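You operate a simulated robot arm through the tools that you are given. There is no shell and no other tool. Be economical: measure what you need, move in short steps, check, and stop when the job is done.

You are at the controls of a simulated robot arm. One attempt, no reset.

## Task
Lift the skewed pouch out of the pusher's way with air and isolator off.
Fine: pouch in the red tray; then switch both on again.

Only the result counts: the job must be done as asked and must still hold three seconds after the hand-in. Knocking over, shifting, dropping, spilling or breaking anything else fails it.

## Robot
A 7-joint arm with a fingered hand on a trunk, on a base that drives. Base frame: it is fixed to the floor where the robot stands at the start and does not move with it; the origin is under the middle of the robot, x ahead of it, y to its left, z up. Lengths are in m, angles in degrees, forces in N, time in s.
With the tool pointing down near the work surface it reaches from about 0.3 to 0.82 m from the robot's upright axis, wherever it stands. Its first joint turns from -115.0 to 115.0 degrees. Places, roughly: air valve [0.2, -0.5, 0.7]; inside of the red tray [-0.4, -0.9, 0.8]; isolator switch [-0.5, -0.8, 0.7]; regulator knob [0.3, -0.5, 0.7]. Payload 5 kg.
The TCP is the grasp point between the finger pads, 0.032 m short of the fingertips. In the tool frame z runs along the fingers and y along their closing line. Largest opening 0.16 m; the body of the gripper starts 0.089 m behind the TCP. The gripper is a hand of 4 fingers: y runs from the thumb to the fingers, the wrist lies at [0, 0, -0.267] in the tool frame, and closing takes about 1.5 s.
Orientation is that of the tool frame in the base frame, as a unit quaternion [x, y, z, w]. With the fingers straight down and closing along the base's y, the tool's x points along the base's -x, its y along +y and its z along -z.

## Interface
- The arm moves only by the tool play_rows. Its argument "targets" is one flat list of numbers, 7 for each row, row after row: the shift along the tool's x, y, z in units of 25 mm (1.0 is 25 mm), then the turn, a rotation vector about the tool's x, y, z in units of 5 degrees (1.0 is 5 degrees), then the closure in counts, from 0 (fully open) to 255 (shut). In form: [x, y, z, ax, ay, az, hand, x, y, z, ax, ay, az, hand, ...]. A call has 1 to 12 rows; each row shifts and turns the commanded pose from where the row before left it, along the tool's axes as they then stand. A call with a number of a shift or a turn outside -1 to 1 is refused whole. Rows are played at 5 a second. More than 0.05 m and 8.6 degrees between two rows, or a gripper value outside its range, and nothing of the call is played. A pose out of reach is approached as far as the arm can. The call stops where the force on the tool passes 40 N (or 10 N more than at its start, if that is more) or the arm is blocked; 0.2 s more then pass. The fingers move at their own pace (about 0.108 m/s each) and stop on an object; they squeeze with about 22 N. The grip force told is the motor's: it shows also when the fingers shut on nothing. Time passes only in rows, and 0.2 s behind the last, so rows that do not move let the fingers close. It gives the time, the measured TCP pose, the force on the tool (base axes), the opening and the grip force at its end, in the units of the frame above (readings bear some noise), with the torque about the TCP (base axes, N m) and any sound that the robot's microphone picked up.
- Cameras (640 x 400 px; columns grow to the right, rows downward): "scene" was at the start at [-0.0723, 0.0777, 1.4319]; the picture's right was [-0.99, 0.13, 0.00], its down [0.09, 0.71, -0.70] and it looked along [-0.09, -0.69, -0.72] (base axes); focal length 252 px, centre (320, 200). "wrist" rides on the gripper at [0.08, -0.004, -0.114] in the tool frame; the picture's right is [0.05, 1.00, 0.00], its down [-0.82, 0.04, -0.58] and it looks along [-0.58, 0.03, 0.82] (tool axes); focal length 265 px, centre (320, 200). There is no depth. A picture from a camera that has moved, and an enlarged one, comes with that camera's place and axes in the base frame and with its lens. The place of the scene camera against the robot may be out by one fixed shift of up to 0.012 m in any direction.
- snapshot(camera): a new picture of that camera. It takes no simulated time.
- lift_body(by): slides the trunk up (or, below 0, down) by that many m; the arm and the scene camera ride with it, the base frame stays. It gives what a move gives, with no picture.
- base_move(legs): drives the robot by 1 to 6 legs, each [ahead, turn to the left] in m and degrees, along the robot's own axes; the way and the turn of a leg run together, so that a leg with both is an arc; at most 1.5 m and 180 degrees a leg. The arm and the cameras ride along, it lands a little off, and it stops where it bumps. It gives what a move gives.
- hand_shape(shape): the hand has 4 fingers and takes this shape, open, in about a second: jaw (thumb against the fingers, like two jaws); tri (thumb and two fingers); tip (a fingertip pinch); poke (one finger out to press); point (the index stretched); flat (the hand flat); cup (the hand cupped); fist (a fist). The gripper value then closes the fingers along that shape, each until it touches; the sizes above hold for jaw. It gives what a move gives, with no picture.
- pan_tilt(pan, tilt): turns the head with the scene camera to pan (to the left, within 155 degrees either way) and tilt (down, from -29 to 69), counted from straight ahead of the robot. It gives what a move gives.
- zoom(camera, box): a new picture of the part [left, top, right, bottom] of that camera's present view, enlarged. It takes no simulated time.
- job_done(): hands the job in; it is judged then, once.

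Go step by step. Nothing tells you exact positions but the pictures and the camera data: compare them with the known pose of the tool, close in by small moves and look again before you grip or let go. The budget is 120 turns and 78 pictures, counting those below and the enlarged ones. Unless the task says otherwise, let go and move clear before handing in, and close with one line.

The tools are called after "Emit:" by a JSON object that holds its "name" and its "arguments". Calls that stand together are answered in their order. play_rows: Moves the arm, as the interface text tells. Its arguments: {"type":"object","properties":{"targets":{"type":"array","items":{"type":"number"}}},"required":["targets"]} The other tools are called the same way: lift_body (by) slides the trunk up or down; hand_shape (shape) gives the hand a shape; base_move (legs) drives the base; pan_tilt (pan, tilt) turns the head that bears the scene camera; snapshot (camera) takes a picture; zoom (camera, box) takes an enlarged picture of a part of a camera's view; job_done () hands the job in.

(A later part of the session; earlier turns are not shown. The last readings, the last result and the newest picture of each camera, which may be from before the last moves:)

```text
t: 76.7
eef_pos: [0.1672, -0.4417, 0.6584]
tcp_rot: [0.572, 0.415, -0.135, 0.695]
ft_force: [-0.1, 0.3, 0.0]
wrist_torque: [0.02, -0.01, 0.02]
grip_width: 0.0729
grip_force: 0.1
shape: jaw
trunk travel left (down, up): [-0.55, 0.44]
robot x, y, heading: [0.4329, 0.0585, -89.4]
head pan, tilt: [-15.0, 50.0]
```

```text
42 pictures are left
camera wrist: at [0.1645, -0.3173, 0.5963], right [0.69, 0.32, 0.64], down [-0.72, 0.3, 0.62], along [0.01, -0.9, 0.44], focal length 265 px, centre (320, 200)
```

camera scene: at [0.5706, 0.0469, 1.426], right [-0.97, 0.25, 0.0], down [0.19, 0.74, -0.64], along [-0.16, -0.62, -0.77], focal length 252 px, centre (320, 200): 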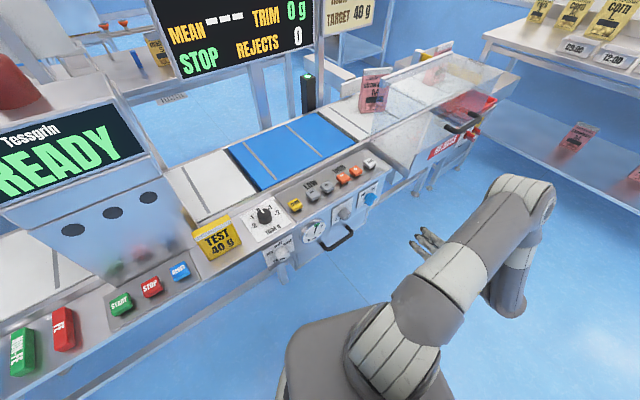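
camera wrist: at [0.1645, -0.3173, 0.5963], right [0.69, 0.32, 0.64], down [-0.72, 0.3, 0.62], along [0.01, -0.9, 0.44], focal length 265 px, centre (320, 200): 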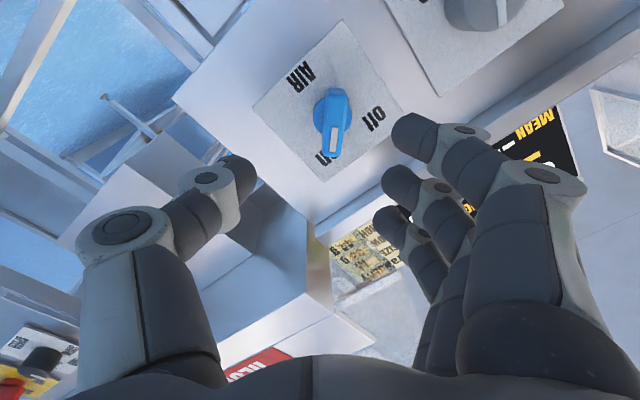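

Emit:
{"name": "play_rows", "arguments": {"targets": [0, 0.2, 1, 0, 0, 0, 140, 0, 0.2, 1, 0, 0, 0, 140]}}

Emit:
{"name": "snapshot", "arguments": {"camera": "wrist"}}

```text
t: 77.3
eef_pos: [0.1913, -0.4853, 0.6632]
tcp_rot: [0.572, 0.415, -0.136, 0.695]
ft_force: [0.5, 0.1, -0.1]
wrist_torque: [0.0, 0.0, -0.02]
grip_width: 0.073
grip_force: 0.0
shape: jaw
trunk travel left (down, up): [-0.55, 0.44]
robot x, y, heading: [0.4329, 0.0587, -89.3]
head pan, tilt: [-15.0, 50.0]
```

```text
41 pictures are left
camera wrist: at [0.1907, -0.3605, 0.6014], right [0.69, 0.32, 0.64], down [-0.72, 0.3, 0.62], along [0.01, -0.9, 0.44], focal length 265 px, centre (320, 200)
```

wrist: 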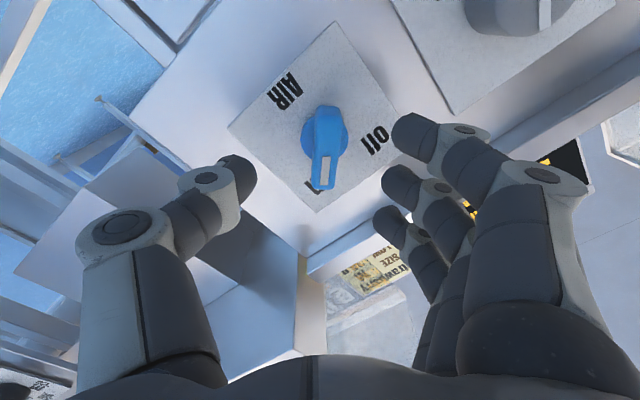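

Geometry now matches the isolator case. Advance 20 mm, close, and begin the turn.

Emit:
{"name": "play_rows", "arguments": {"targets": [0, 0.05, 0.5, 0, 0, 0, 150, 0, 0, 0.4, 0, 0, 0, 150, 0, 0, 0, 0, 0, 0, 255, 0, 0, 0, 0, 0, 0, 255, 0, 0, 0, 0, 0, 0, 255, 0, 0, 0, 0, 0, 0, 255, 0, 0, 0, 0, 0, 0, 255]}}

Emit:
{"name": "snapshot", "arguments": {"camera": "wrist"}}

```text
t: 78.9
eef_pos: [0.2018, -0.5052, 0.6648]
tcp_rot: [0.572, 0.415, -0.135, 0.695]
ft_force: [-1.6, -4.9, -1.8]
wrist_torque: [-0.07, 0.01, -0.09]
grip_width: 0.0053
grip_force: 22.0
shape: jaw
trunk travel left (down, up): [-0.55, 0.44]
robot x, y, heading: [0.4363, 0.0579, -89.4]
head pan, tilt: [-15.0, 50.0]
```

```text
40 pictures are left
camera wrist: at [0.201, -0.3814, 0.6034], right [0.69, 0.32, 0.64], down [-0.72, 0.3, 0.62], along [0.01, -0.9, 0.44], focal length 265 px, centre (320, 200)
```

wrist: 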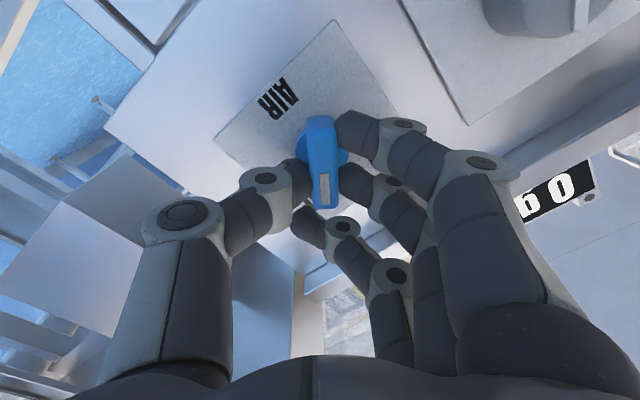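

Held by thumb and two fingers. Turning to "off".

Emit:
{"name": "play_rows", "arguments": {"targets": [0, 0, 0, 0, 0, -1, 255, 0, 0, 0, 0, 0, -1, 255, 0, 0, 0, 0, 0, -1, 255, 0, 0, 0, 0, 0, -1, 255, 0, 0, 0, 0, 0, -1, 255, 0, 0, 0, 0, 0, -1, 255, 0, 0, 0, 0, 0, -1, 255, 0, 0, 0, 0, 0, -1, 255, 0, 0, 0, 0, 0, -1, 255, 0, 0, 0, 0, 0, -1, 255, 0, 0, 0, 0, 0, -1, 255, 0, 0, 0, 0, 0, -1, 255]}}

Emit:
{"name": "play_rows", "arguments": {"targets": [0, 0, 0, 0, 0, -1, 255, 0, 0, 0, 0, 0, -1, 255, 0, 0, 0, 0, 0, -1, 255, 0, 0, 0, 0, 0, -1, 255, 0, 0, 0, 0, 0, -1, 255, 0, 0, 0, 0, 0, -1, 255, 0, 0, 0, 0, 0, -1, 255, 0, 0, 0, 0, 0, -1, 255]}}

Emit:
{"name": "snapshot", "arguments": {"camera": "wrist"}}

```text
t: 81.5
eef_pos: [0.2029, -0.5035, 0.6663]
tcp_rot: [0.285, 0.646, -0.464, 0.534]
ft_force: [16.0, 6.1, 25.8]
wrist_torque: [-0.31, -0.44, 0.38]
grip_width: 0.0039
grip_force: 21.9
shape: jaw
trunk travel left (down, up): [-0.55, 0.44]
robot x, y, heading: [0.4342, 0.0615, -88.8]
head pan, tilt: [-15.0, 50.0]
```

```text
t: 83.3
eef_pos: [0.201, -0.5042, 0.6647]
tcp_rot: [0.05, 0.705, -0.619, 0.343]
ft_force: [6.3, 12.8, 10.3]
wrist_torque: [-0.01, -0.53, 0.44]
grip_width: 0.0038
grip_force: 22.4
shape: jaw
trunk travel left (down, up): [-0.55, 0.44]
robot x, y, heading: [0.4359, 0.0617, -89.5]
head pan, tilt: [-15.0, 50.0]
```

```text
39 pictures are left
camera wrist: at [0.0902, -0.431, 0.6252], right [0.45, 0.21, -0.87], down [0.4, 0.82, 0.41], along [0.8, -0.53, 0.29], focal length 265 px, centre (320, 200)
```

wrist: 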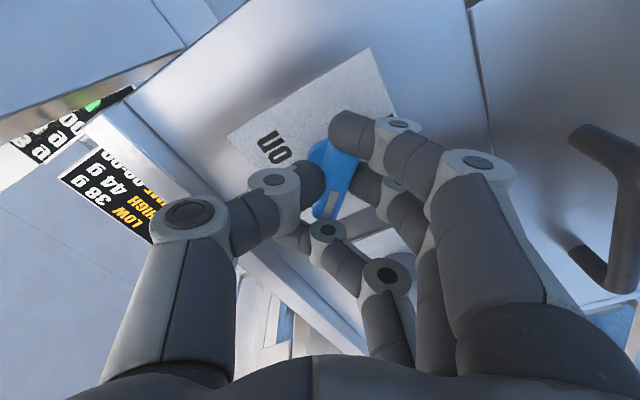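

Emit:
{"name": "play_rows", "arguments": {"targets": [0, 0, 0, 0, 0, -1, 255, 0, 0, 0, 0, 0, -1, 255, 0, 0, 0, 0, 0, 0, 255, 0, 0, 0, 0, 0, 0, 130, 0, 0, 0, 0, 0, 0, 130, 0, 0, 0, 0, 0, 0, 130, 0, 0, -1, 0, 0, 0, 130, 0, 0, -1, 0, 0, 0, 130, 0, 0, -1, 0, 0, 0, 130]}}

Emit:
{"name": "snapshot", "arguments": {"camera": "wrist"}}

```text
t: 84.6
eef_pos: [0.2045, -0.5036, 0.6707]
tcp_rot: [-0.013, 0.703, -0.649, 0.29]
ft_force: [3.9, 22.5, 27.3]
wrist_torque: [-0.23, -0.69, 0.62]
grip_width: 0.0694
grip_force: 0.0
shape: jaw
trunk travel left (down, up): [-0.55, 0.44]
robot x, y, heading: [0.4346, 0.0574, -89.2]
head pan, tilt: [-15.0, 50.0]
stopped in row 6: the force on the tool passed its limit (the readings are from after the stop); the commanded pose is now the measured one
```

```text
38 pictures are left
camera wrist: at [0.0866, -0.4344, 0.642], right [0.32, 0.13, -0.94], down [0.45, 0.85, 0.27], along [0.84, -0.51, 0.21], focal length 265 px, centre (320, 200)
```

wrist: 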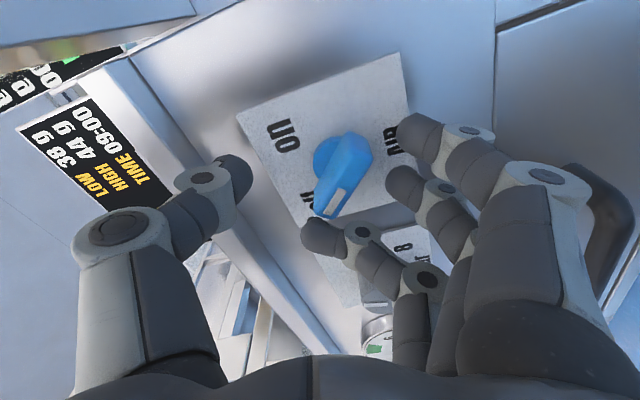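

The valve points to "off". Backing straight out gently.

Emit:
{"name": "play_rows", "arguments": {"targets": [0, 0, -0.3, 0, 0, 0, 120, 0, 0, -0.4, 0, 0, 0, 120, 0, 0, -0.6, 0, 0, 0, 120, 0, 0, -1, 0, 0, 0, 120, 0, 0, -1, 0, 0, 0, 120, 0, 0, -1, 0, 0, 0, 120, 0, 0, -1, 0, 0, 0, 120]}}

Emit:
{"name": "snapshot", "arguments": {"camera": "wrist"}}

```text
t: 86.2
eef_pos: [0.1486, -0.3883, 0.6651]
tcp_rot: [-0.012, 0.705, -0.648, 0.289]
ft_force: [-0.2, 0.2, -0.1]
wrist_torque: [-0.05, -0.01, 0.0]
grip_width: 0.084
grip_force: 0.0
shape: jaw
trunk travel left (down, up): [-0.55, 0.44]
robot x, y, heading: [0.437, 0.0575, -89.0]
head pan, tilt: [-15.0, 50.0]
```

```text
37 pictures are left
camera wrist: at [0.0316, -0.3177, 0.6368], right [0.31, 0.14, -0.94], down [0.45, 0.85, 0.28], along [0.84, -0.51, 0.2], focal length 265 px, centre (320, 200)
```

wrist: 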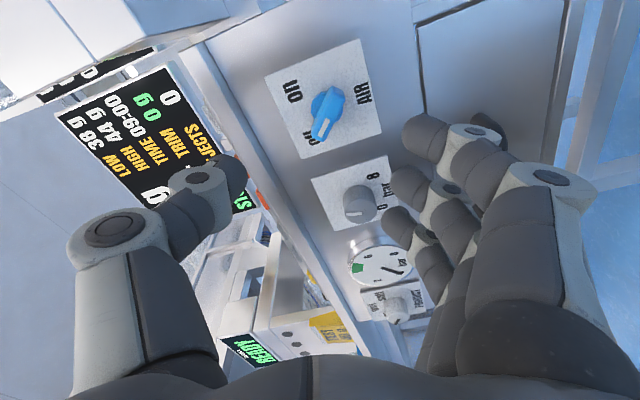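

The valve reads "off" and the gauge has dropped. Now I'll raise the arm, tip the hand to point straight down, and drive back to where the pouch and tray are within reach.

Emit:
{"name": "lift_body", "arguments": {"by": 0.4}}

Emit:
{"name": "play_rows", "arguments": {"targets": [0, 0, 0, -0.92, 0.39, 0, 100, 0, 0, 0, -0.92, 0.39, 0, 100, 0, 0, 0, -0.92, 0.39, 0, 100, 0, 0, 0, -0.92, 0.39, 0, 100, 0, 0, 0, -0.92, 0.39, 0, 100, 0, 0, 0, -0.92, 0.39, 0, 100, 0, 0, 0, -0.92, 0.39, 0, 100, 0, 0, 0, -0.92, 0.39, 0, 100, 0, 0, 0, -0.92, 0.39, 0, 100, 0, 0, 0, -0.92, 0.39, 0, 100, 0, 0, 0, -0.92, 0.39, 0, 100, 0, 0, 0, -0.92, 0.39, 0, 100]}}

Emit:
{"name": "play_rows", "arguments": {"targets": [0, 0, 0, -0.92, 0.39, 0, 100, 0, 0, 0, -0.92, 0.39, 0, 100, 0, 0, 0, -0.92, 0.39, 0, 100, 0, 0, 0, -0.92, 0.39, 0, 100, 0, 0, 0, -0.92, 0.39, 0, 100, 0, 0, 0, -0.92, 0.39, 0, 100]}}

Emit:
{"name": "base_move", "arguments": {"legs": [[-0.36, 0], [0, -60], [0.735, 0], [0, 59], [0.31, 0]]}}

```text
t: 90.1
eef_pos: [0.1488, -0.3885, 1.0649]
tcp_rot: [-0.012, 0.705, -0.648, 0.288]
ft_force: [-0.2, -0.4, -0.3]
wrist_torque: [-0.02, -0.01, 0.01]
grip_width: 0.0838
grip_force: 0.0
shape: jaw
trunk travel left (down, up): [-0.95, 0.04]
robot x, y, heading: [0.4381, 0.0617, -89.2]
head pan, tilt: [-15.0, 50.0]
```

```text
t: 92.7
eef_pos: [0.1488, -0.3881, 1.0646]
tcp_rot: [-0.016, 0.965, -0.239, 0.107]
ft_force: [-0.2, -0.3, 0.6]
wrist_torque: [0.0, -0.02, -0.05]
grip_width: 0.0971
grip_force: 0.0
shape: jaw
trunk travel left (down, up): [-0.95, 0.04]
robot x, y, heading: [0.4377, 0.0564, -89.2]
head pan, tilt: [-15.0, 50.0]
```

```text
t: 94.1
eef_pos: [0.1492, -0.388, 1.0661]
tcp_rot: [-0.017, 1.0, -0.002, 0.001]
ft_force: [-0.3, 0.3, -0.6]
wrist_torque: [0.01, -0.03, -0.02]
grip_width: 0.0966
grip_force: 0.0
shape: jaw
trunk travel left (down, up): [-0.95, 0.04]
robot x, y, heading: [0.4335, 0.0574, -89.1]
head pan, tilt: [-15.0, 50.0]
```

```text
t: 106.9
eef_pos: [-0.5047, -0.6988, 1.0641]
tcp_rot: [-0.002, 1.0, -0.002, 0.001]
ft_force: [0.3, -0.6, -0.5]
wrist_torque: [0.03, -0.01, 0.01]
grip_width: 0.0971
grip_force: 0.0
shape: jaw
trunk travel left (down, up): [-0.95, 0.04]
robot x, y, heading: [-0.2019, -0.2609, -91.0]
head pan, tilt: [-15.0, 50.0]
```

I'm back in front of the tray with the hand pointing down. I'll raise the hand and move it over towards the skewed pouch, staying above it.

Emit:
{"name": "play_rows", "arguments": {"targets": [0, 0, -1, 0, 0, 0, 100, 0, 0, -1, 0, 0, 0, 100, 0, 0, -1, 0, 0, 0, 100, 0, 0, -1, 0, 0, 0, 100, -1, 0, 0, 0, 0, 0, 100, -1, 0, 0, 0, 0, 0, 100, -1, 0, 0, 0, 0, 0, 100, -1, 0, 0, 0, 0, 0, 100, -1, 0, 0, 0, 0, 0, 100, -1, 0, 0, 0, 0, 0, 100, -1, 0, 0, 0, 0, 0, 100, -1, 0, 0, 0, 0, 0, 100]}}

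Emit:
{"name": "play_rows", "arguments": {"targets": [-1, -0.7, 0, 0, 0, 0, 100, -1, -0.7, 0, 0, 0, 0, 100, -1, -0.7, 0, 0, 0, 0, 100, -1, -0.7, 0, 0, 0, 0, 100, -1, -0.7, 0, 0, 0, 0, 100, -1, -0.7, 0, 0, 0, 0, 100, -1, -0.7, 0, 0, 0, 0, 100, -1, -0.7, 0, 0, 0, 0, 100, -1, -0.7, 0, 0, 0, 0, 100, -1, -0.7, 0, 0, 0, 0, 100, -1, -0.7, 0, 0, 0, 0, 100, -1, -0.6, 0, 0, 0, 0, 100]}}

Emit:
{"name": "snapshot", "arguments": {"camera": "wrist"}}

Emit:
{"name": "pan_tilt", "arguments": {"pan": 0, "tilt": 50}}

Emit:
{"name": "snapshot", "arguments": {"camera": "scene"}}

```text
t: 109.5
eef_pos: [-0.3022, -0.6987, 1.1679]
tcp_rot: [-0.003, 1.0, -0.003, 0.001]
ft_force: [-0.1, -0.5, 0.0]
wrist_torque: [0.01, 0.03, -0.03]
grip_width: 0.0969
grip_force: 0.0
shape: jaw
trunk travel left (down, up): [-0.95, 0.04]
robot x, y, heading: [-0.2054, -0.2617, -90.8]
head pan, tilt: [-15.0, 50.0]
```

```text
t: 112.1
eef_pos: [-0.0036, -0.9058, 1.1667]
tcp_rot: [-0.003, 1.0, -0.002, 0.001]
ft_force: [-0.2, -0.6, 0.7]
wrist_torque: [-0.01, -0.01, -0.04]
grip_width: 0.0968
grip_force: 0.0
shape: jaw
trunk travel left (down, up): [-0.95, 0.04]
robot x, y, heading: [-0.2043, -0.2603, -90.8]
head pan, tilt: [-15.0, 50.0]
```

```text
36 pictures are left
camera wrist: at [-0.0844, -0.9098, 1.2803], right [-0.06, 1.0, -0.01], down [0.81, 0.05, 0.58], along [0.58, 0.03, -0.82], focal length 265 px, centre (320, 200)
```

wrist: 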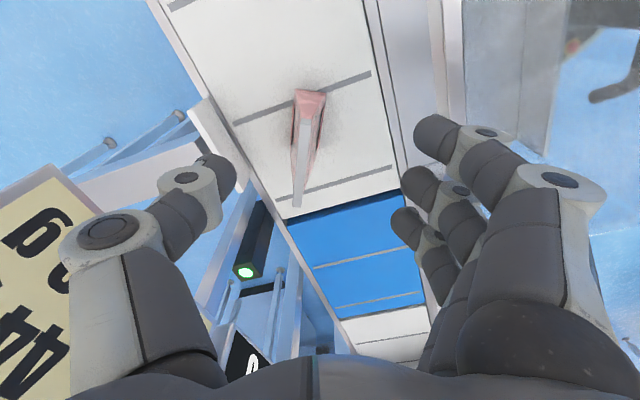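

```text
t: 112.9
eef_pos: [-0.004, -0.9045, 1.1668]
tcp_rot: [-0.003, 1.0, -0.003, 0.001]
ft_force: [-0.2, 0.2, 0.6]
wrist_torque: [0.03, 0.06, -0.02]
grip_width: 0.0969
grip_force: 0.1
shape: jaw
trunk travel left (down, up): [-0.95, 0.04]
robot x, y, heading: [-0.201, -0.259, -90.8]
head pan, tilt: [0.0, 50.0]
```

```text
35 pictures are left
camera scene: at [-0.0489, -0.2789, 1.8259], right [-1.0, 0.02, 0.0], down [0.01, 0.77, -0.64], along [-0.01, -0.64, -0.77], focal length 252 px, centre (320, 200)
```

scene: 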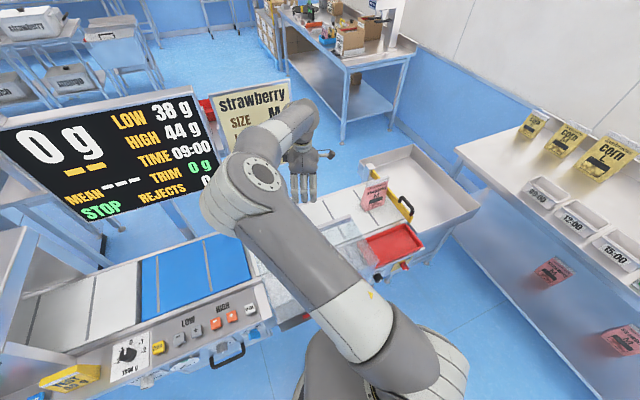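

Emit:
{"name": "zoom", "arguments": {"camera": "wrist", "box": [150, 50, 410, 230]}}

```text
2.22 times, centred on (280, 140) of wrist
camera zoom: at [-0.085, -0.9092, 1.2805], right [-0.06, 1.0, -0.01], down [0.81, 0.05, 0.58], along [0.58, 0.03, -0.81], focal length 590 px, centre (409, 333)
```

zoom: 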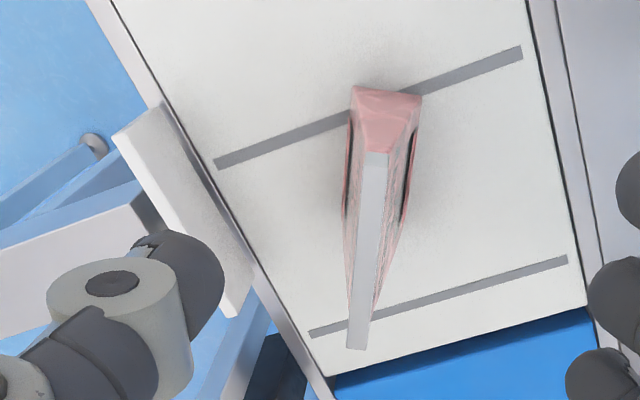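

The pouch's top seal runs from about (0.02, -0.92) to (0.14, -0.93), nearly along x, and the pusher plate is parked clear behind the belt. I'll move above it and come part way down.

Emit:
{"name": "play_rows", "arguments": {"targets": [-1, -0.3, 0, 0, 0, 0.1, 100, -1, -0.3, 0, 0, 0, 0.1, 100, -1, -0.2, 0, 0, 0, 0.1, 100, -0.25, 0, 0.5, 0, 0, 0, 100, 0, 0, 1, 0, 0, 0, 100, 0, 0, 1, 0, 0, 0, 100, 0, 0, 1, 0, 0, 0, 100, 0, 0, 1, 0, 0, 0, 100]}}

Emit:
{"name": "snapshot", "arguments": {"camera": "wrist"}}

Emit:
{"name": "zoom", "arguments": {"camera": "scene", "box": [230, 110, 390, 230]}}

```text
t: 114.7
eef_pos: [0.0767, -0.9255, 1.0535]
tcp_rot: [0.01, 1.0, -0.002, 0.001]
ft_force: [0.4, -0.8, 0.3]
wrist_torque: [0.0, -0.01, 0.01]
grip_width: 0.0968
grip_force: 0.1
shape: jaw
trunk travel left (down, up): [-0.95, 0.04]
robot x, y, heading: [-0.2061, -0.2602, -90.7]
head pan, tilt: [0.0, 50.0]
```

```text
33 pictures are left
camera wrist: at [-0.0046, -0.9278, 1.1675], right [-0.03, 1.0, -0.01], down [0.81, 0.03, 0.58], along [0.58, 0.01, -0.81], focal length 265 px, centre (320, 200)
```

wrist: 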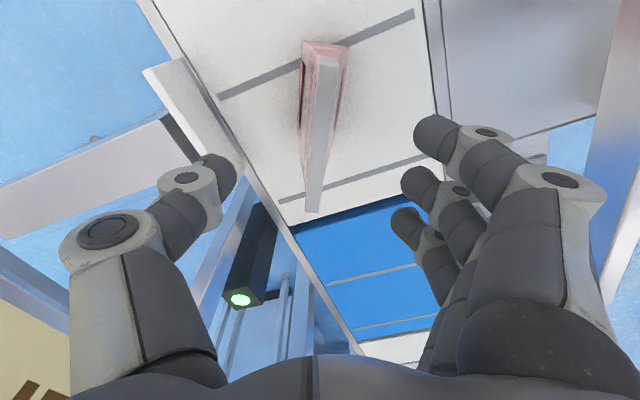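

```text
3.33 times, centred on (310, 170) of scene
camera zoom: at [-0.0489, -0.2793, 1.8259], right [-1.0, 0.02, 0.0], down [0.01, 0.77, -0.64], along [-0.01, -0.64, -0.77], focal length 842 px, centre (353, 300)
```

zoom: 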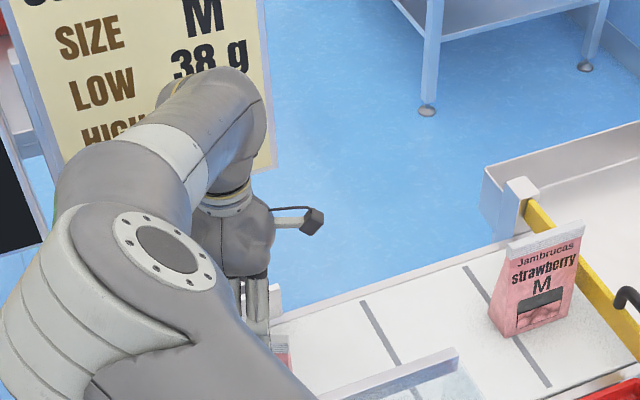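

Top of the pouch is at z≈0.98, centred under the hand. Descending with the fingers astride and closing.

Emit:
{"name": "play_rows", "arguments": {"targets": [-0.15, -0.15, 1, 0, 0, 0, 100, 0, 0, 1, 0, 0, 0, 100, 0, 0, 1, 0, 0, 0, 100, 0, 0, 0.9, 0, 0, 0, 100]}}

Emit:
{"name": "snapshot", "arguments": {"camera": "wrist"}}

```text
t: 115.7
eef_pos: [0.0835, -0.9311, 0.9576]
tcp_rot: [0.011, 1.0, -0.004, 0.001]
ft_force: [0.5, 0.3, 0.7]
wrist_torque: [0.0, 0.0, -0.02]
grip_width: 0.0967
grip_force: 0.0
shape: jaw
trunk travel left (down, up): [-0.95, 0.04]
robot x, y, heading: [-0.2052, -0.2606, -91.1]
head pan, tilt: [0.0, 50.0]
```

```text
31 pictures are left
camera wrist: at [0.0013, -0.9337, 1.0712], right [-0.03, 1.0, -0.01], down [0.81, 0.03, 0.58], along [0.58, 0.01, -0.81], focal length 265 px, centre (320, 200)
```

wrist: 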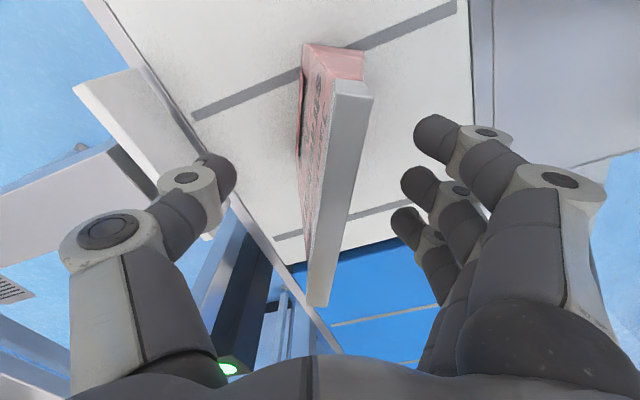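

Emit:
{"name": "play_rows", "arguments": {"targets": [0, 0, 0, 0, 0, 0.6, 100, 0, 0, 0, 0, 0, 0, 255, 0, 0, 0, 0, 0, 0, 255, 0, 0, 0, 0, 0, 0, 255, 0, 0, 0, 0, 0, 0, 255, 0, 0, 0, 0, 0, 0, 255, 0, 0, 0, 0, 0, 0, 255]}}

Emit:
{"name": "snapshot", "arguments": {"camera": "wrist"}}

```text
t: 117.3
eef_pos: [0.082, -0.9291, 0.9588]
tcp_rot: [0.037, 0.999, -0.003, 0.002]
ft_force: [-0.9, 0.2, 0.4]
wrist_torque: [0.0, -0.01, 0.03]
grip_width: 0.0134
grip_force: 21.8
shape: jaw
trunk travel left (down, up): [-0.95, 0.04]
robot x, y, heading: [-0.1996, -0.2649, -90.7]
head pan, tilt: [0.0, 50.0]
```

```text
30 pictures are left
camera wrist: at [0.0005, -0.9282, 1.0716], right [0.02, 1.0, -0.01], down [0.81, -0.01, 0.58], along [0.58, -0.02, -0.81], focal length 265 px, centre (320, 200)
```

wrist: 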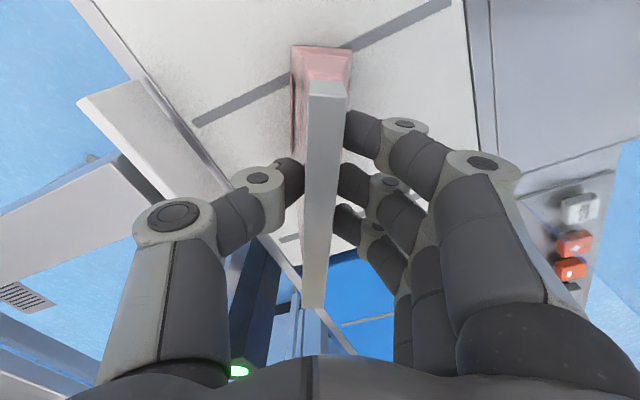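

Gripped. Lifting straight up.

Emit:
{"name": "play_rows", "arguments": {"targets": [0, 0, -0.5, 0, 0, 0, 255, 0, 0, -1, 0, 0, 0, 255, 0, 0, -1, 0, 0, 0, 255, 0, 0, -1, 0, 0, 0, 255, 0, 0, -1, 0, 0, 0, 255, 0, 0, -1, 0, 0, 0, 255, 0, 0, -1, 0, 0, 0, 255, 0, 0, -1, 0, 0, 0, 255, 0, 0, -1, 0, 0, 0, 255, 0, 0, -1, 0, 0, 0, 255]}}

Emit:
{"name": "snapshot", "arguments": {"camera": "wrist"}}

Emit:
{"name": "zoom", "arguments": {"camera": "scene", "box": [220, 100, 480, 320]}}

```text
t: 119.5
eef_pos: [0.08, -0.9274, 1.1949]
tcp_rot: [0.037, 0.999, -0.003, 0.002]
ft_force: [-0.4, 0.3, -0.3]
wrist_torque: [-0.04, -0.04, 0.01]
grip_width: 0.0135
grip_force: 22.3
shape: jaw
trunk travel left (down, up): [-0.95, 0.04]
robot x, y, heading: [-0.2043, -0.2614, -91.0]
head pan, tilt: [0.0, 50.0]
```

```text
29 pictures are left
camera wrist: at [-0.0014, -0.926, 1.3108], right [0.02, 1.0, -0.01], down [0.81, -0.01, 0.58], along [0.58, -0.02, -0.81], focal length 265 px, centre (320, 200)
```

wrist: 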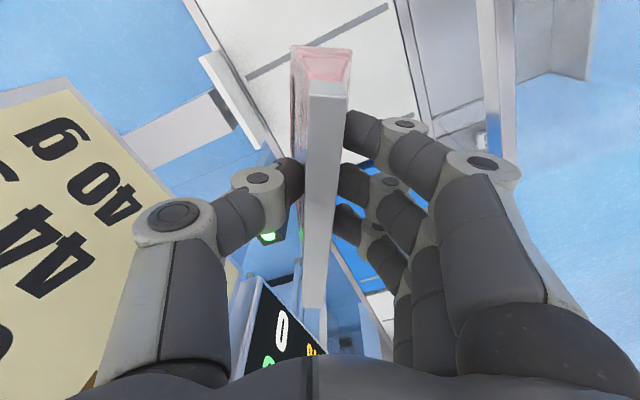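

```text
1.82 times, centred on (350, 210) of scene
camera zoom: at [-0.0494, -0.2781, 1.8259], right [-1.0, 0.02, 0.0], down [0.01, 0.77, -0.64], along [-0.01, -0.64, -0.77], focal length 459 px, centre (266, 182)
```

zoom: 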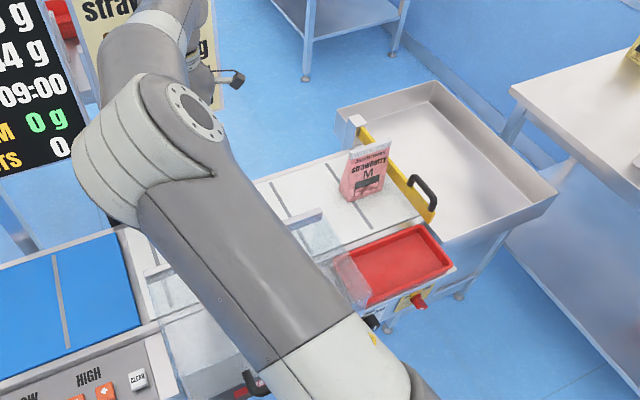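

The pouch hangs securely. The tray centre is near (-0.38, -0.84), with its long side along the machine. I'll carry the pouch across and turn it to match.

Emit:
{"name": "play_rows", "arguments": {"targets": [1, 0.1, 0, 0, 0, 0, 255, 1, 0.1, 0, 0, 0, 0, 255, 1, 0.1, 0, 0, 0, 0, 255, 1, 0.1, 0, 0, 0, 0, 255, 1, 0.1, 0, 0, 0, 0, 255, 1, 0.1, 0, 0, 0, 0, 255, 1, 0.1, 0, 0, 0, 0, 255, 1, 0.1, 0, 0, 0, 0, 255, 1, 0.1, 0, 0, 0, 0, 255, 1, 0.1, 0, 0, 0, 0, 255, 1, 0.1, 0, 0, 0, 0, 255, 1, 0.1, 0, 0, 0, 0, 255]}}

Emit:
{"name": "play_rows", "arguments": {"targets": [1, 0.1, 0, 0, 0, 0, 255, 1, 0.1, 0, 0, 0, 0, 255, 1, 0.1, 0, 0, 0, 0, 255, 1, 0.1, 0, 0, 0, 0, 255, 1, 0, 0, 0, 0, 0, 255, 1, 0, 0, 0, 0, -0.4, 255, 0, 0, 0, 0, 0, -1, 255, 0, 0, 0, 0, 0, -1, 255, 0, 0, 0, 0, 0, -1, 255, 0, 0, 0, 0, 0, -1, 255, 0, 0, 0, 0, 0, -1, 255]}}

Emit:
{"name": "snapshot", "arguments": {"camera": "wrist"}}

Emit:
{"name": "snapshot", "arguments": {"camera": "scene"}}

```text
t: 122.1
eef_pos: [-0.2136, -0.8755, 1.1953]
tcp_rot: [0.036, 0.999, -0.002, 0.001]
ft_force: [0.5, 0.2, 1.1]
wrist_torque: [-0.09, -0.01, 0.0]
grip_width: 0.0136
grip_force: 21.6
shape: jaw
trunk travel left (down, up): [-0.95, 0.04]
robot x, y, heading: [-0.2003, -0.2616, -91.1]
head pan, tilt: [0.0, 50.0]
```

```text
t: 124.5
eef_pos: [-0.3645, -0.8528, 1.1937]
tcp_rot: [-0.198, 0.98, -0.003, 0.001]
ft_force: [0.5, 0.3, -0.9]
wrist_torque: [0.04, 0.0, 0.03]
grip_width: 0.0135
grip_force: 21.9
shape: jaw
trunk travel left (down, up): [-0.95, 0.04]
robot x, y, heading: [-0.2058, -0.2587, -90.9]
head pan, tilt: [0.0, 50.0]
```

```text
27 pictures are left
camera wrist: at [-0.437, -0.8886, 1.3074], right [-0.44, 0.9, -0.01], down [0.73, 0.36, 0.58], along [0.52, 0.25, -0.82], focal length 265 px, centre (320, 200)
```

wrist: 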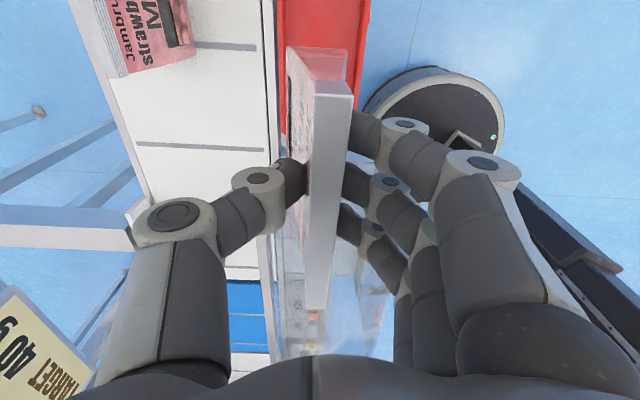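

```text
26 pictures are left
camera scene: at [-0.0494, -0.2787, 1.8259], right [-1.0, 0.02, 0.0], down [0.01, 0.77, -0.64], along [-0.01, -0.64, -0.77], focal length 252 px, centre (320, 200)
```

scene: 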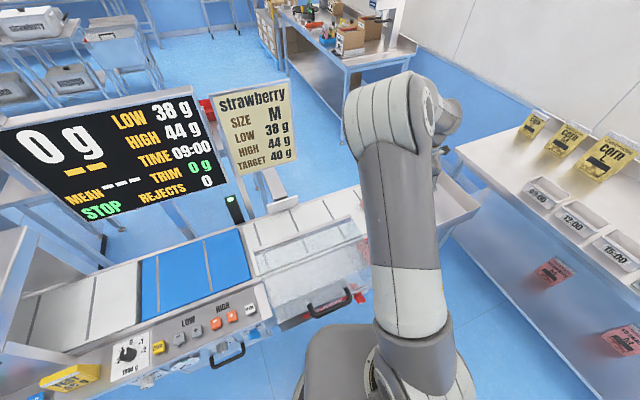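

The pouch lies along the tray's centre line and square to it. I'll shift 25 mm along the tray and lower it to just above the floor.

Emit:
{"name": "play_rows", "arguments": {"targets": [1, 0, 0, 0, 0, 0, 255, 0, 0, 1, 0, 0, 0, 255, 0, 0, 1, 0, 0, 0, 255, 0, 0, 1, 0, 0, 0, 255, 0, 0, 1, 0, 0, 0, 255, 0, 0, 1, 0, 0, 0, 255, 0, 0, 1, 0, 0, 0, 255]}}

Emit:
{"name": "snapshot", "arguments": {"camera": "wrist"}}

```text
t: 126.1
eef_pos: [-0.39, -0.8643, 1.0451]
tcp_rot: [-0.198, 0.98, -0.003, 0.001]
ft_force: [-0.9, -0.2, -1.0]
wrist_torque: [0.01, -0.01, -0.01]
grip_width: 0.0136
grip_force: 21.8
shape: jaw
trunk travel left (down, up): [-0.95, 0.04]
robot x, y, heading: [-0.2096, -0.2616, -91.0]
head pan, tilt: [0.0, 50.0]
```

```text
25 pictures are left
camera wrist: at [-0.4628, -0.8994, 1.1584], right [-0.43, 0.9, -0.01], down [0.73, 0.36, 0.58], along [0.52, 0.25, -0.82], focal length 265 px, centre (320, 200)
```

wrist: 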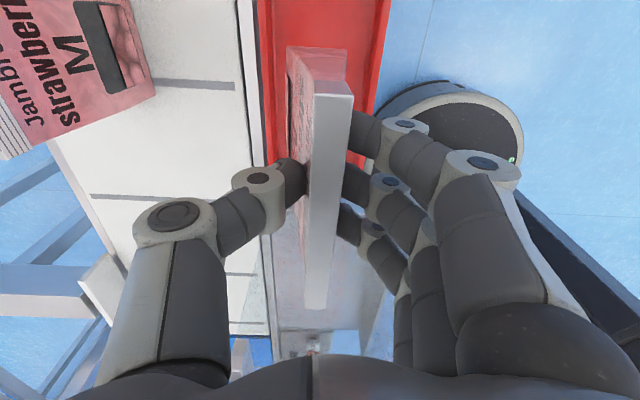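

Well placed inside the tray rim. Lowering in small steps and watching the force.

Emit:
{"name": "play_rows", "arguments": {"targets": [0.2, 0, 1, 0, 0, 0, 255, 0, 0, 1, 0, 0, 0, 255, 0, 0, 0.8, 0, 0, 0, 255]}}

Emit:
{"name": "play_rows", "arguments": {"targets": [0, 0, 0.25, 0, 0, 0, 255, 0, 0, 0.25, 0, 0, 0, 255]}}

Emit:
{"name": "play_rows", "arguments": {"targets": [0, 0, 0.2, 0, 0, 0, 255]}}

```text
t: 126.9
eef_pos: [-0.3924, -0.8654, 0.974]
tcp_rot: [-0.196, 0.981, -0.003, 0.001]
ft_force: [0.1, -0.3, 0.5]
wrist_torque: [0.01, 0.01, 0.0]
grip_width: 0.0138
grip_force: 22.4
shape: jaw
trunk travel left (down, up): [-0.95, 0.04]
robot x, y, heading: [-0.205, -0.2598, -91.1]
head pan, tilt: [0.0, 50.0]
```

```text
t: 127.5
eef_pos: [-0.3911, -0.8657, 0.9616]
tcp_rot: [-0.198, 0.98, -0.004, 0.001]
ft_force: [-0.9, -0.5, 0.1]
wrist_torque: [0.02, -0.05, 0.01]
grip_width: 0.0136
grip_force: 21.5
shape: jaw
trunk travel left (down, up): [-0.95, 0.04]
robot x, y, heading: [-0.2053, -0.259, -91.0]
head pan, tilt: [0.0, 50.0]
```

```text
t: 127.9
eef_pos: [-0.3919, -0.8655, 0.9566]
tcp_rot: [-0.198, 0.98, -0.004, 0.001]
ft_force: [0.4, 0.5, -0.5]
wrist_torque: [0.04, -0.01, -0.04]
grip_width: 0.014
grip_force: 22.1
shape: jaw
trunk travel left (down, up): [-0.95, 0.04]
robot x, y, heading: [-0.2062, -0.2594, -90.8]
head pan, tilt: [0.0, 50.0]
```

Emit:
{"name": "play_rows", "arguments": {"targets": [0, 0, 0.2, 0, 0, 0, 255]}}

Emit:
{"name": "play_rows", "arguments": {"targets": [0, 0, 0.2, 0, 0, 0, 255]}}

Emit:
{"name": "play_rows", "arguments": {"targets": [0, 0, 0.2, 0, 0, 0, 255]}}

Emit:
{"name": "snapshot", "arguments": {"camera": "wrist"}}

```text
t: 128.3
eef_pos: [-0.3917, -0.8666, 0.9527]
tcp_rot: [-0.197, 0.98, -0.003, 0.001]
ft_force: [0.0, -0.9, -0.9]
wrist_torque: [-0.01, -0.02, -0.02]
grip_width: 0.0136
grip_force: 22.5
shape: jaw
trunk travel left (down, up): [-0.95, 0.04]
robot x, y, heading: [-0.203, -0.2584, -91.1]
head pan, tilt: [0.0, 50.0]
```

```text
t: 128.7
eef_pos: [-0.3921, -0.8663, 0.9478]
tcp_rot: [-0.197, 0.98, -0.004, 0.001]
ft_force: [-0.7, -0.3, -1.1]
wrist_torque: [-0.02, -0.01, -0.03]
grip_width: 0.0136
grip_force: 22.6
shape: jaw
trunk travel left (down, up): [-0.95, 0.04]
robot x, y, heading: [-0.2066, -0.2591, -91.0]
head pan, tilt: [0.0, 50.0]
```

```text
t: 129.1
eef_pos: [-0.3922, -0.8648, 0.9418]
tcp_rot: [-0.199, 0.98, -0.004, 0.001]
ft_force: [-0.6, 0.0, 0.0]
wrist_torque: [0.0, -0.01, -0.03]
grip_width: 0.0137
grip_force: 21.6
shape: jaw
trunk travel left (down, up): [-0.95, 0.04]
robot x, y, heading: [-0.2044, -0.2641, -90.8]
head pan, tilt: [0.0, 50.0]
```

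```text
24 pictures are left
camera wrist: at [-0.4659, -0.9011, 1.055], right [-0.43, 0.9, -0.01], down [0.73, 0.36, 0.58], along [0.52, 0.25, -0.82], focal length 265 px, centre (320, 200)
```

wrist: 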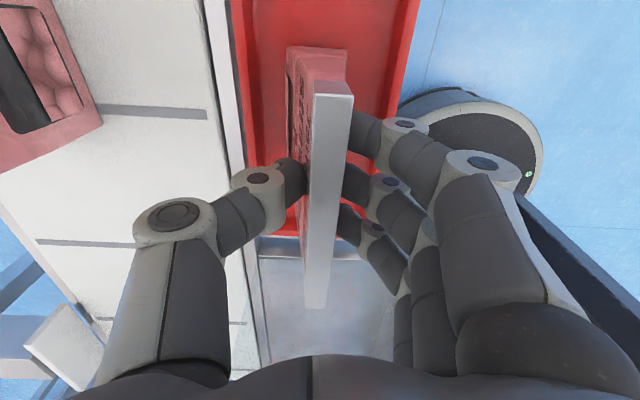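

Emit:
{"name": "play_rows", "arguments": {"targets": [0, 0, 0.2, 0, 0, 0, 255]}}

Emit:
{"name": "play_rows", "arguments": {"targets": [0, 0, 0.2, 0, 0, 0, 255]}}

Emit:
{"name": "zoom", "arguments": {"camera": "wrist", "box": [220, 20, 420, 150]}}

```text
t: 129.5
eef_pos: [-0.3919, -0.8656, 0.9362]
tcp_rot: [-0.198, 0.98, -0.003, 0.001]
ft_force: [-0.4, 0.9, -0.5]
wrist_torque: [0.0, 0.03, 0.04]
grip_width: 0.0136
grip_force: 22.4
shape: jaw
trunk travel left (down, up): [-0.95, 0.04]
robot x, y, heading: [-0.2017, -0.26, -91.0]
head pan, tilt: [0.0, 50.0]
```

```text
t: 129.9
eef_pos: [-0.3919, -0.8672, 0.9321]
tcp_rot: [-0.198, 0.98, -0.004, -0.001]
ft_force: [0.8, -0.8, 7.0]
wrist_torque: [0.04, -0.05, -0.04]
grip_width: 0.0135
grip_force: 22.2
shape: jaw
trunk travel left (down, up): [-0.95, 0.04]
robot x, y, heading: [-0.2027, -0.2624, -90.8]
head pan, tilt: [0.0, 50.0]
```

```text
3.08 times, centred on (320, 85) of wrist
camera zoom: at [-0.465, -0.9014, 1.0464], right [-0.43, 0.9, -0.01], down [0.73, 0.36, 0.58], along [0.52, 0.24, -0.82], focal length 817 px, centre (320, 554)
```

zoom: 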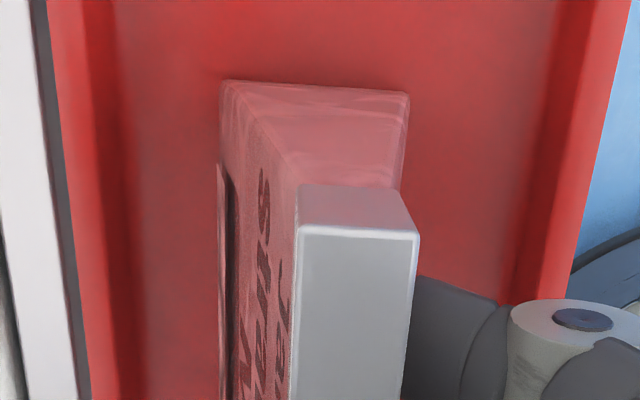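

The pouch touches the tray floor (7 N). Opening gently and rising.

Emit:
{"name": "play_rows", "arguments": {"targets": [0, 0, -0.05, 0, 0, 0, 235, 0, 0, 0, 0, 0, 0, 200, 0, 0, 0, 0, 0, 0, 150, 0, 0, 0, 0, 0, 0, 110, 0, 0, 0, 0, 0, 0, 100, 0, 0, 0, 0, 0, 0, 100, 0, 0, -0.5, 0, 0, 0, 100, 0, 0, -1, 0, 0, 0, 100, 0, 0, -1, 0, 0, 0, 100, 0, 0, -1, 0, 0, 0, 100, 0, 0, -1, 0, 0, 0, 100, 0, 0, -1, 0, 0, 0, 100]}}

Emit:
{"name": "snapshot", "arguments": {"camera": "wrist"}}

```text
t: 132.5
eef_pos: [-0.3912, -0.8659, 1.0713]
tcp_rot: [-0.198, 0.98, -0.004, 0.001]
ft_force: [-0.3, 0.5, 0.3]
wrist_torque: [-0.01, -0.01, 0.02]
grip_width: 0.0968
grip_force: 0.1
shape: jaw
trunk travel left (down, up): [-0.95, 0.04]
robot x, y, heading: [-0.2033, -0.2604, -91.0]
head pan, tilt: [0.0, 50.0]
```

```text
22 pictures are left
camera wrist: at [-0.4648, -0.9015, 1.1853], right [-0.43, 0.9, -0.01], down [0.73, 0.36, 0.58], along [0.52, 0.25, -0.82], focal length 265 px, centre (320, 200)
```

wrist: 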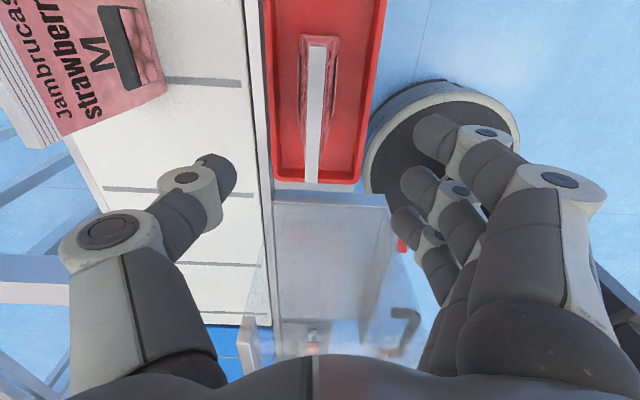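

The pouch stands upright in the red tray and the hand is clear. Now I'll withdraw and turn the hand to face the isolator again.

Emit:
{"name": "play_rows", "arguments": {"targets": [0, 0, -1, 0, 0, 0, 100, 0, 0, -1, 0, 0, 0, 100, 0, 0, -1, 0, 0, 0, 100, 0, 1, 0, 0, 0, 0, 100, 0, 1, 0, 0, 0, 0, 100, 0, 1, 0, 0, 0, 0, 100, 0, 1, 0, 0, 0, 0, 100, 0, 1, 0, 0, 0, 0, 100, 0, 1, 0, 0, 0, 0, 100, 0, 1, 0, 0, 0, 0, 100, 0, 1, 0, 0, 0, 0, 100, 0, 1, 0, 0, 0, 0, 100]}}

Emit:
{"name": "play_rows", "arguments": {"targets": [0, 1, 0, 0, 0, 0, 100, 0, 1, 0, 0, 0, 0, 100, 0, 1, 0, 0, 0, 0, 100, 0, 0, 0, 1, 0, 0, 100, 0, 0, 0, 1, 0, 0, 100, 0, 0, 0, 1, 0, 0, 100, 0, 0, 0, 1, 0, 0, 100, 0, 0, 0, 1, 0, 0, 100, 0, 0, 0, 1, 0, 0, 100, 0, 0, 0, 1, 0, 0, 100, 0, 0, 0, 1, 0, 0, 100, 0, 0, 0, 1, 0, 0, 100]}}

Emit:
{"name": "play_rows", "arguments": {"targets": [0, 0, 0, 1, 0, 0, 130, 0, 0, 0, 1, 0, 0, 130, 0, 0, 0, 1, 0, 0, 130, 0, 0, 0, 1, 0, 0, 130, 0, 0, 0, 1, 0, 0, 130, 0, 0, 0, 1, 0, 0, 130, 0, 0, 0, 1, 0, 0, 130, 0, 0, 0, 1, 0, 0, 130, 0, 0, 0, 1, 0, 0, 130]}}

Emit:
{"name": "play_rows", "arguments": {"targets": [0, 0, 0, 0, 0, 1, 130, 0, 0, 0, 0, 0, 1, 130, 0, 0, 0, 0, 0, 1, 130, 0, 0, 0, 0, 0, 1, 130, 0, 0, 0, 0, 0, 1, 130, 0, 0, 0, 0, 0, 1, 130, 0, 0, 0, 0, 0, 1, 130, 0, 0, 0, 0, 0, 1, 130, 0, 0, 0, 0, 0, 1, 130]}}

```text
t: 135.1
eef_pos: [-0.4767, -0.6613, 1.1434]
tcp_rot: [-0.198, 0.98, -0.004, 0.001]
ft_force: [0.1, 0.2, 0.4]
wrist_torque: [-0.02, -0.04, -0.05]
grip_width: 0.0967
grip_force: 0.1
shape: jaw
trunk travel left (down, up): [-0.95, 0.04]
robot x, y, heading: [-0.2045, -0.2626, -91.0]
head pan, tilt: [0.0, 50.0]
```

```text
t: 137.7
eef_pos: [-0.509, -0.5905, 1.1429]
tcp_rot: [-0.182, 0.904, -0.38, 0.077]
ft_force: [-0.1, 0.6, -0.4]
wrist_torque: [0.0, 0.03, -0.01]
grip_width: 0.0969
grip_force: 0.1
shape: jaw
trunk travel left (down, up): [-0.95, 0.04]
robot x, y, heading: [-0.2016, -0.2587, -91.0]
head pan, tilt: [0.0, 50.0]
```

```text
t: 139.7
eef_pos: [-0.5099, -0.5899, 1.1429]
tcp_rot: [0.139, -0.69, 0.696, -0.14]
ft_force: [0.4, -0.1, -0.4]
wrist_torque: [0.04, -0.02, 0.01]
grip_width: 0.079
grip_force: 0.1
shape: jaw
trunk travel left (down, up): [-0.95, 0.04]
robot x, y, heading: [-0.1989, -0.2595, -91.1]
head pan, tilt: [0.0, 50.0]
```

```text
t: 141.7
eef_pos: [-0.5091, -0.5898, 1.1429]
tcp_rot: [0.136, 0.691, -0.589, 0.396]
ft_force: [-0.9, -0.2, 0.1]
wrist_torque: [0.0, -0.02, 0.01]
grip_width: 0.0791
grip_force: 0.1
shape: jaw
trunk travel left (down, up): [-0.95, 0.04]
robot x, y, heading: [-0.2011, -0.2592, -91.0]
head pan, tilt: [0.0, 50.0]
```

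Emit:
{"name": "lift_body", "arguments": {"by": -0.4}}

Emit:
{"name": "play_rows", "arguments": {"targets": [0.8, 0.8, 0, -0.31, -0.31, 0, 150, 0.8, 0.8, 0, 0, 0, 0, 150, 0.8, 0.8, 0, 0, 0, 0, 150]}}

Emit:
{"name": "snapshot", "arguments": {"camera": "wrist"}}

```text
t: 145.5
eef_pos: [-0.5091, -0.5892, 0.7434]
tcp_rot: [0.136, 0.691, -0.589, 0.396]
ft_force: [0.3, 0.4, -0.5]
wrist_torque: [0.0, -0.03, 0.01]
grip_width: 0.0793
grip_force: 0.0
shape: jaw
trunk travel left (down, up): [-0.55, 0.44]
robot x, y, heading: [-0.2017, -0.2612, -90.8]
head pan, tilt: [0.0, 50.0]
```

```text
t: 146.3
eef_pos: [-0.5116, -0.5879, 0.6585]
tcp_rot: [0.123, 0.694, -0.582, 0.407]
ft_force: [0.2, -0.8, -0.2]
wrist_torque: [0.0, -0.01, 0.01]
grip_width: 0.0666
grip_force: 0.0
shape: jaw
trunk travel left (down, up): [-0.55, 0.44]
robot x, y, heading: [-0.2057, -0.26, -90.7]
head pan, tilt: [0.0, 50.0]
```

```text
21 pictures are left
camera wrist: at [-0.6145, -0.5121, 0.6045], right [0.61, 0.28, -0.74], down [0.3, 0.78, 0.54], along [0.73, -0.56, 0.39], focal length 265 px, centre (320, 200)
```

wrist: 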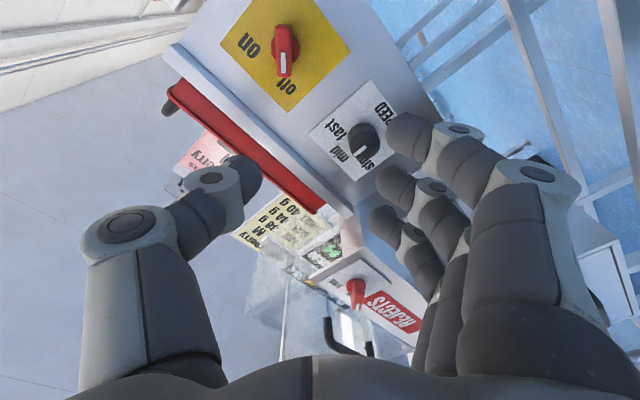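

The isolator shows "off" ahead and to the right. Shifting in line with it and approaching.

Emit:
{"name": "play_rows", "arguments": {"targets": [0.87, -0.87, 0, 0, 0, 0, 150, 0.87, -0.87, 0, 0, 0, 0, 150, 0, 0, 1, 0, 0, 0, 150, 0, 0, 1, 0, 0, 0, 150, 0, 0, 1, 0, 0, 0, 150, 0, 0, 1, 0, 0, 0, 150, 0, 0, 1, 0, 0, 0, 150, 0, 0, 1, 0, 0, 0, 150, 0, 0, 0.4, 0, 0, 0, 150]}}

Emit:
{"name": "snapshot", "arguments": {"camera": "wrist"}}

```text
t: 148.3
eef_pos: [-0.4965, -0.7612, 0.6599]
tcp_rot: [0.122, 0.694, -0.581, 0.407]
ft_force: [-0.1, 0.2, 0.0]
wrist_torque: [0.01, -0.02, 0.0]
grip_width: 0.0667
grip_force: 0.0
shape: jaw
trunk travel left (down, up): [-0.55, 0.44]
robot x, y, heading: [-0.2002, -0.2585, -91.0]
head pan, tilt: [0.0, 50.0]
```

```text
20 pictures are left
camera wrist: at [-0.599, -0.6843, 0.6055], right [0.61, 0.28, -0.74], down [0.3, 0.78, 0.54], along [0.73, -0.56, 0.39], focal length 265 px, centre (320, 200)
```

wrist: 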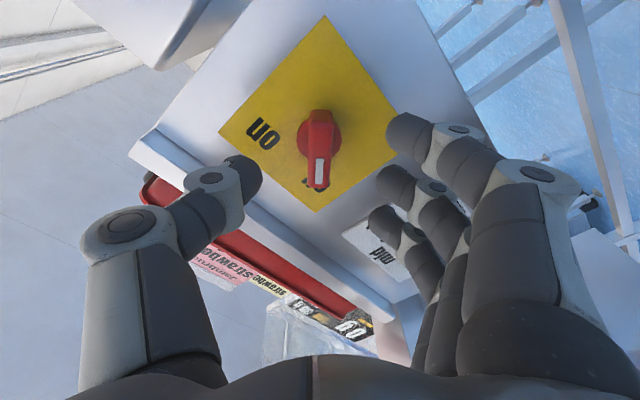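

Emit:
{"name": "play_rows", "arguments": {"targets": [0, 0, 0.7, 0, 0, 0, 150, 0, 0, 0.65, 0, 0, 0, 150, 0, 0, 0, 0, 0, 0, 255, 0, 0, 0, 0, 0, 0, 255, 0, 0, 0, 0, 0, 0, 255, 0, 0, 0, 0, 0, 0, 255, 0, 0, 0, 0, 0, 0, 255]}}

Emit:
{"name": "play_rows", "arguments": {"targets": [0, 0, 0, 0, 0, 1, 255, 0, 0, 0, 0, 0, 1, 255, 0, 0, 0, 0, 0, 1, 255, 0, 0, 0, 0, 0, 1, 255, 0, 0, 0, 0, 0, 1, 255, 0, 0, 0, 0, 0, 1, 255, 0, 0, 0, 0, 0, 1, 255, 0, 0, 0, 0, 0, 1, 255, 0, 0, 0, 0, 0, 1, 255, 0, 0, 0, 0, 0, 1, 255, 0, 0, 0, 0, 0, 1, 255, 0, 0, 0, 0, 0, 1, 255]}}

Emit:
{"name": "play_rows", "arguments": {"targets": [0, 0, 0, 0, 0, 1, 255, 0, 0, 0, 0, 0, 1, 255, 0, 0, 0, 0, 0, 1, 255, 0, 0, 0, 0, 0, 1, 255, 0, 0, 0, 0, 0, 1, 255, 0, 0, 0, 0, 0, 1, 255, 0, 0, 0, 0, 0, 1, 255, 0, 0, 0, 0, 0, 0, 255]}}

Emit:
{"name": "snapshot", "arguments": {"camera": "wrist"}}

```text
t: 149.9
eef_pos: [-0.4836, -0.7935, 0.6589]
tcp_rot: [0.123, 0.694, -0.582, 0.407]
ft_force: [1.3, -4.1, -1.0]
wrist_torque: [0.02, 0.05, -0.04]
grip_width: 0.0103
grip_force: 21.8
shape: jaw
trunk travel left (down, up): [-0.55, 0.44]
robot x, y, heading: [-0.2071, -0.2624, -90.8]
head pan, tilt: [0.0, 50.0]
```

```text
t: 152.5
eef_pos: [-0.4823, -0.7927, 0.66]
tcp_rot: [0.454, 0.539, -0.299, 0.643]
ft_force: [4.1, -12.2, 2.1]
wrist_torque: [-0.1, -0.03, 0.0]
grip_width: 0.0088
grip_force: 21.8
shape: jaw
trunk travel left (down, up): [-0.55, 0.44]
robot x, y, heading: [-0.2047, -0.2598, -91.1]
head pan, tilt: [0.0, 50.0]
```

```text
t: 154.3
eef_pos: [-0.4821, -0.792, 0.6586]
tcp_rot: [0.595, 0.378, -0.092, 0.703]
ft_force: [4.0, -8.8, 4.9]
wrist_torque: [-0.35, 0.2, -0.13]
grip_width: 0.0086
grip_force: 22.4
shape: jaw
trunk travel left (down, up): [-0.55, 0.44]
robot x, y, heading: [-0.2041, -0.2612, -90.9]
head pan, tilt: [0.0, 50.0]
```

```text
19 pictures are left
camera wrist: at [-0.4778, -0.665, 0.6038], right [0.61, 0.29, 0.73], down [-0.79, 0.27, 0.55], along [-0.04, -0.92, 0.4], focal length 265 px, centre (320, 200)
```

wrist: 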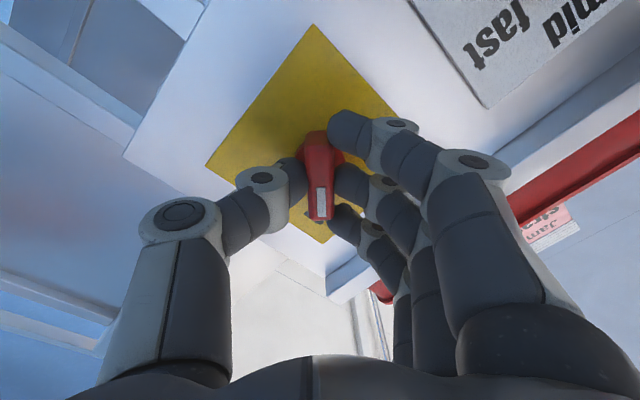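

Emit:
{"name": "play_rows", "arguments": {"targets": [0, 0, 0, 0, 0, 0.6, 255, 0, 0, 0, 0, 0, 0, 255, 0, 0, 0, 0, 0, 0, 130, 0, 0, 0, 0, 0, 0, 130, 0, 0, 0, 0, 0, 0, 130, 0, 0, -0.5, 0, 0, 0, 130, 0, 0, -1, 0, 0, 0, 130, 0, 0, -1, 0, 0, 0, 130, 0, 0, -1, 0, 0, 0, 130, 0, 0, -1, 0, 0, 0, 130]}}

Emit:
{"name": "snapshot", "arguments": {"camera": "wrist"}}

```text
t: 156.5
eef_pos: [-0.5299, -0.6886, 0.6581]
tcp_rot: [0.605, 0.362, -0.076, 0.705]
ft_force: [-1.2, -0.2, -0.2]
wrist_torque: [0.03, -0.02, 0.02]
grip_width: 0.0774
grip_force: 0.1
shape: jaw
trunk travel left (down, up): [-0.55, 0.44]
robot x, y, heading: [-0.2017, -0.2642, -90.9]
head pan, tilt: [0.0, 50.0]
```

```text
18 pictures are left
camera wrist: at [-0.5229, -0.5607, 0.6054], right [0.58, 0.28, 0.77], down [-0.81, 0.26, 0.52], along [-0.06, -0.92, 0.38], focal length 265 px, centre (320, 200)
```

wrist: 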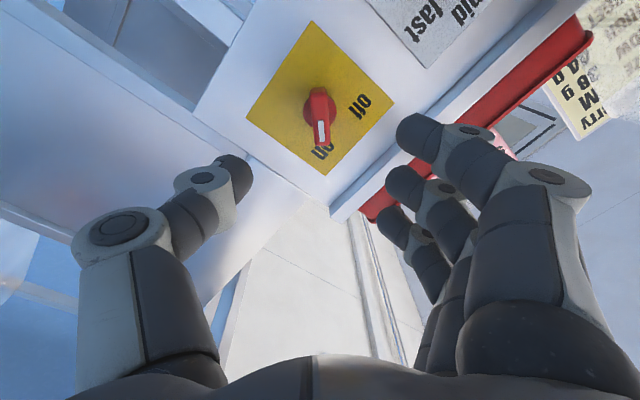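

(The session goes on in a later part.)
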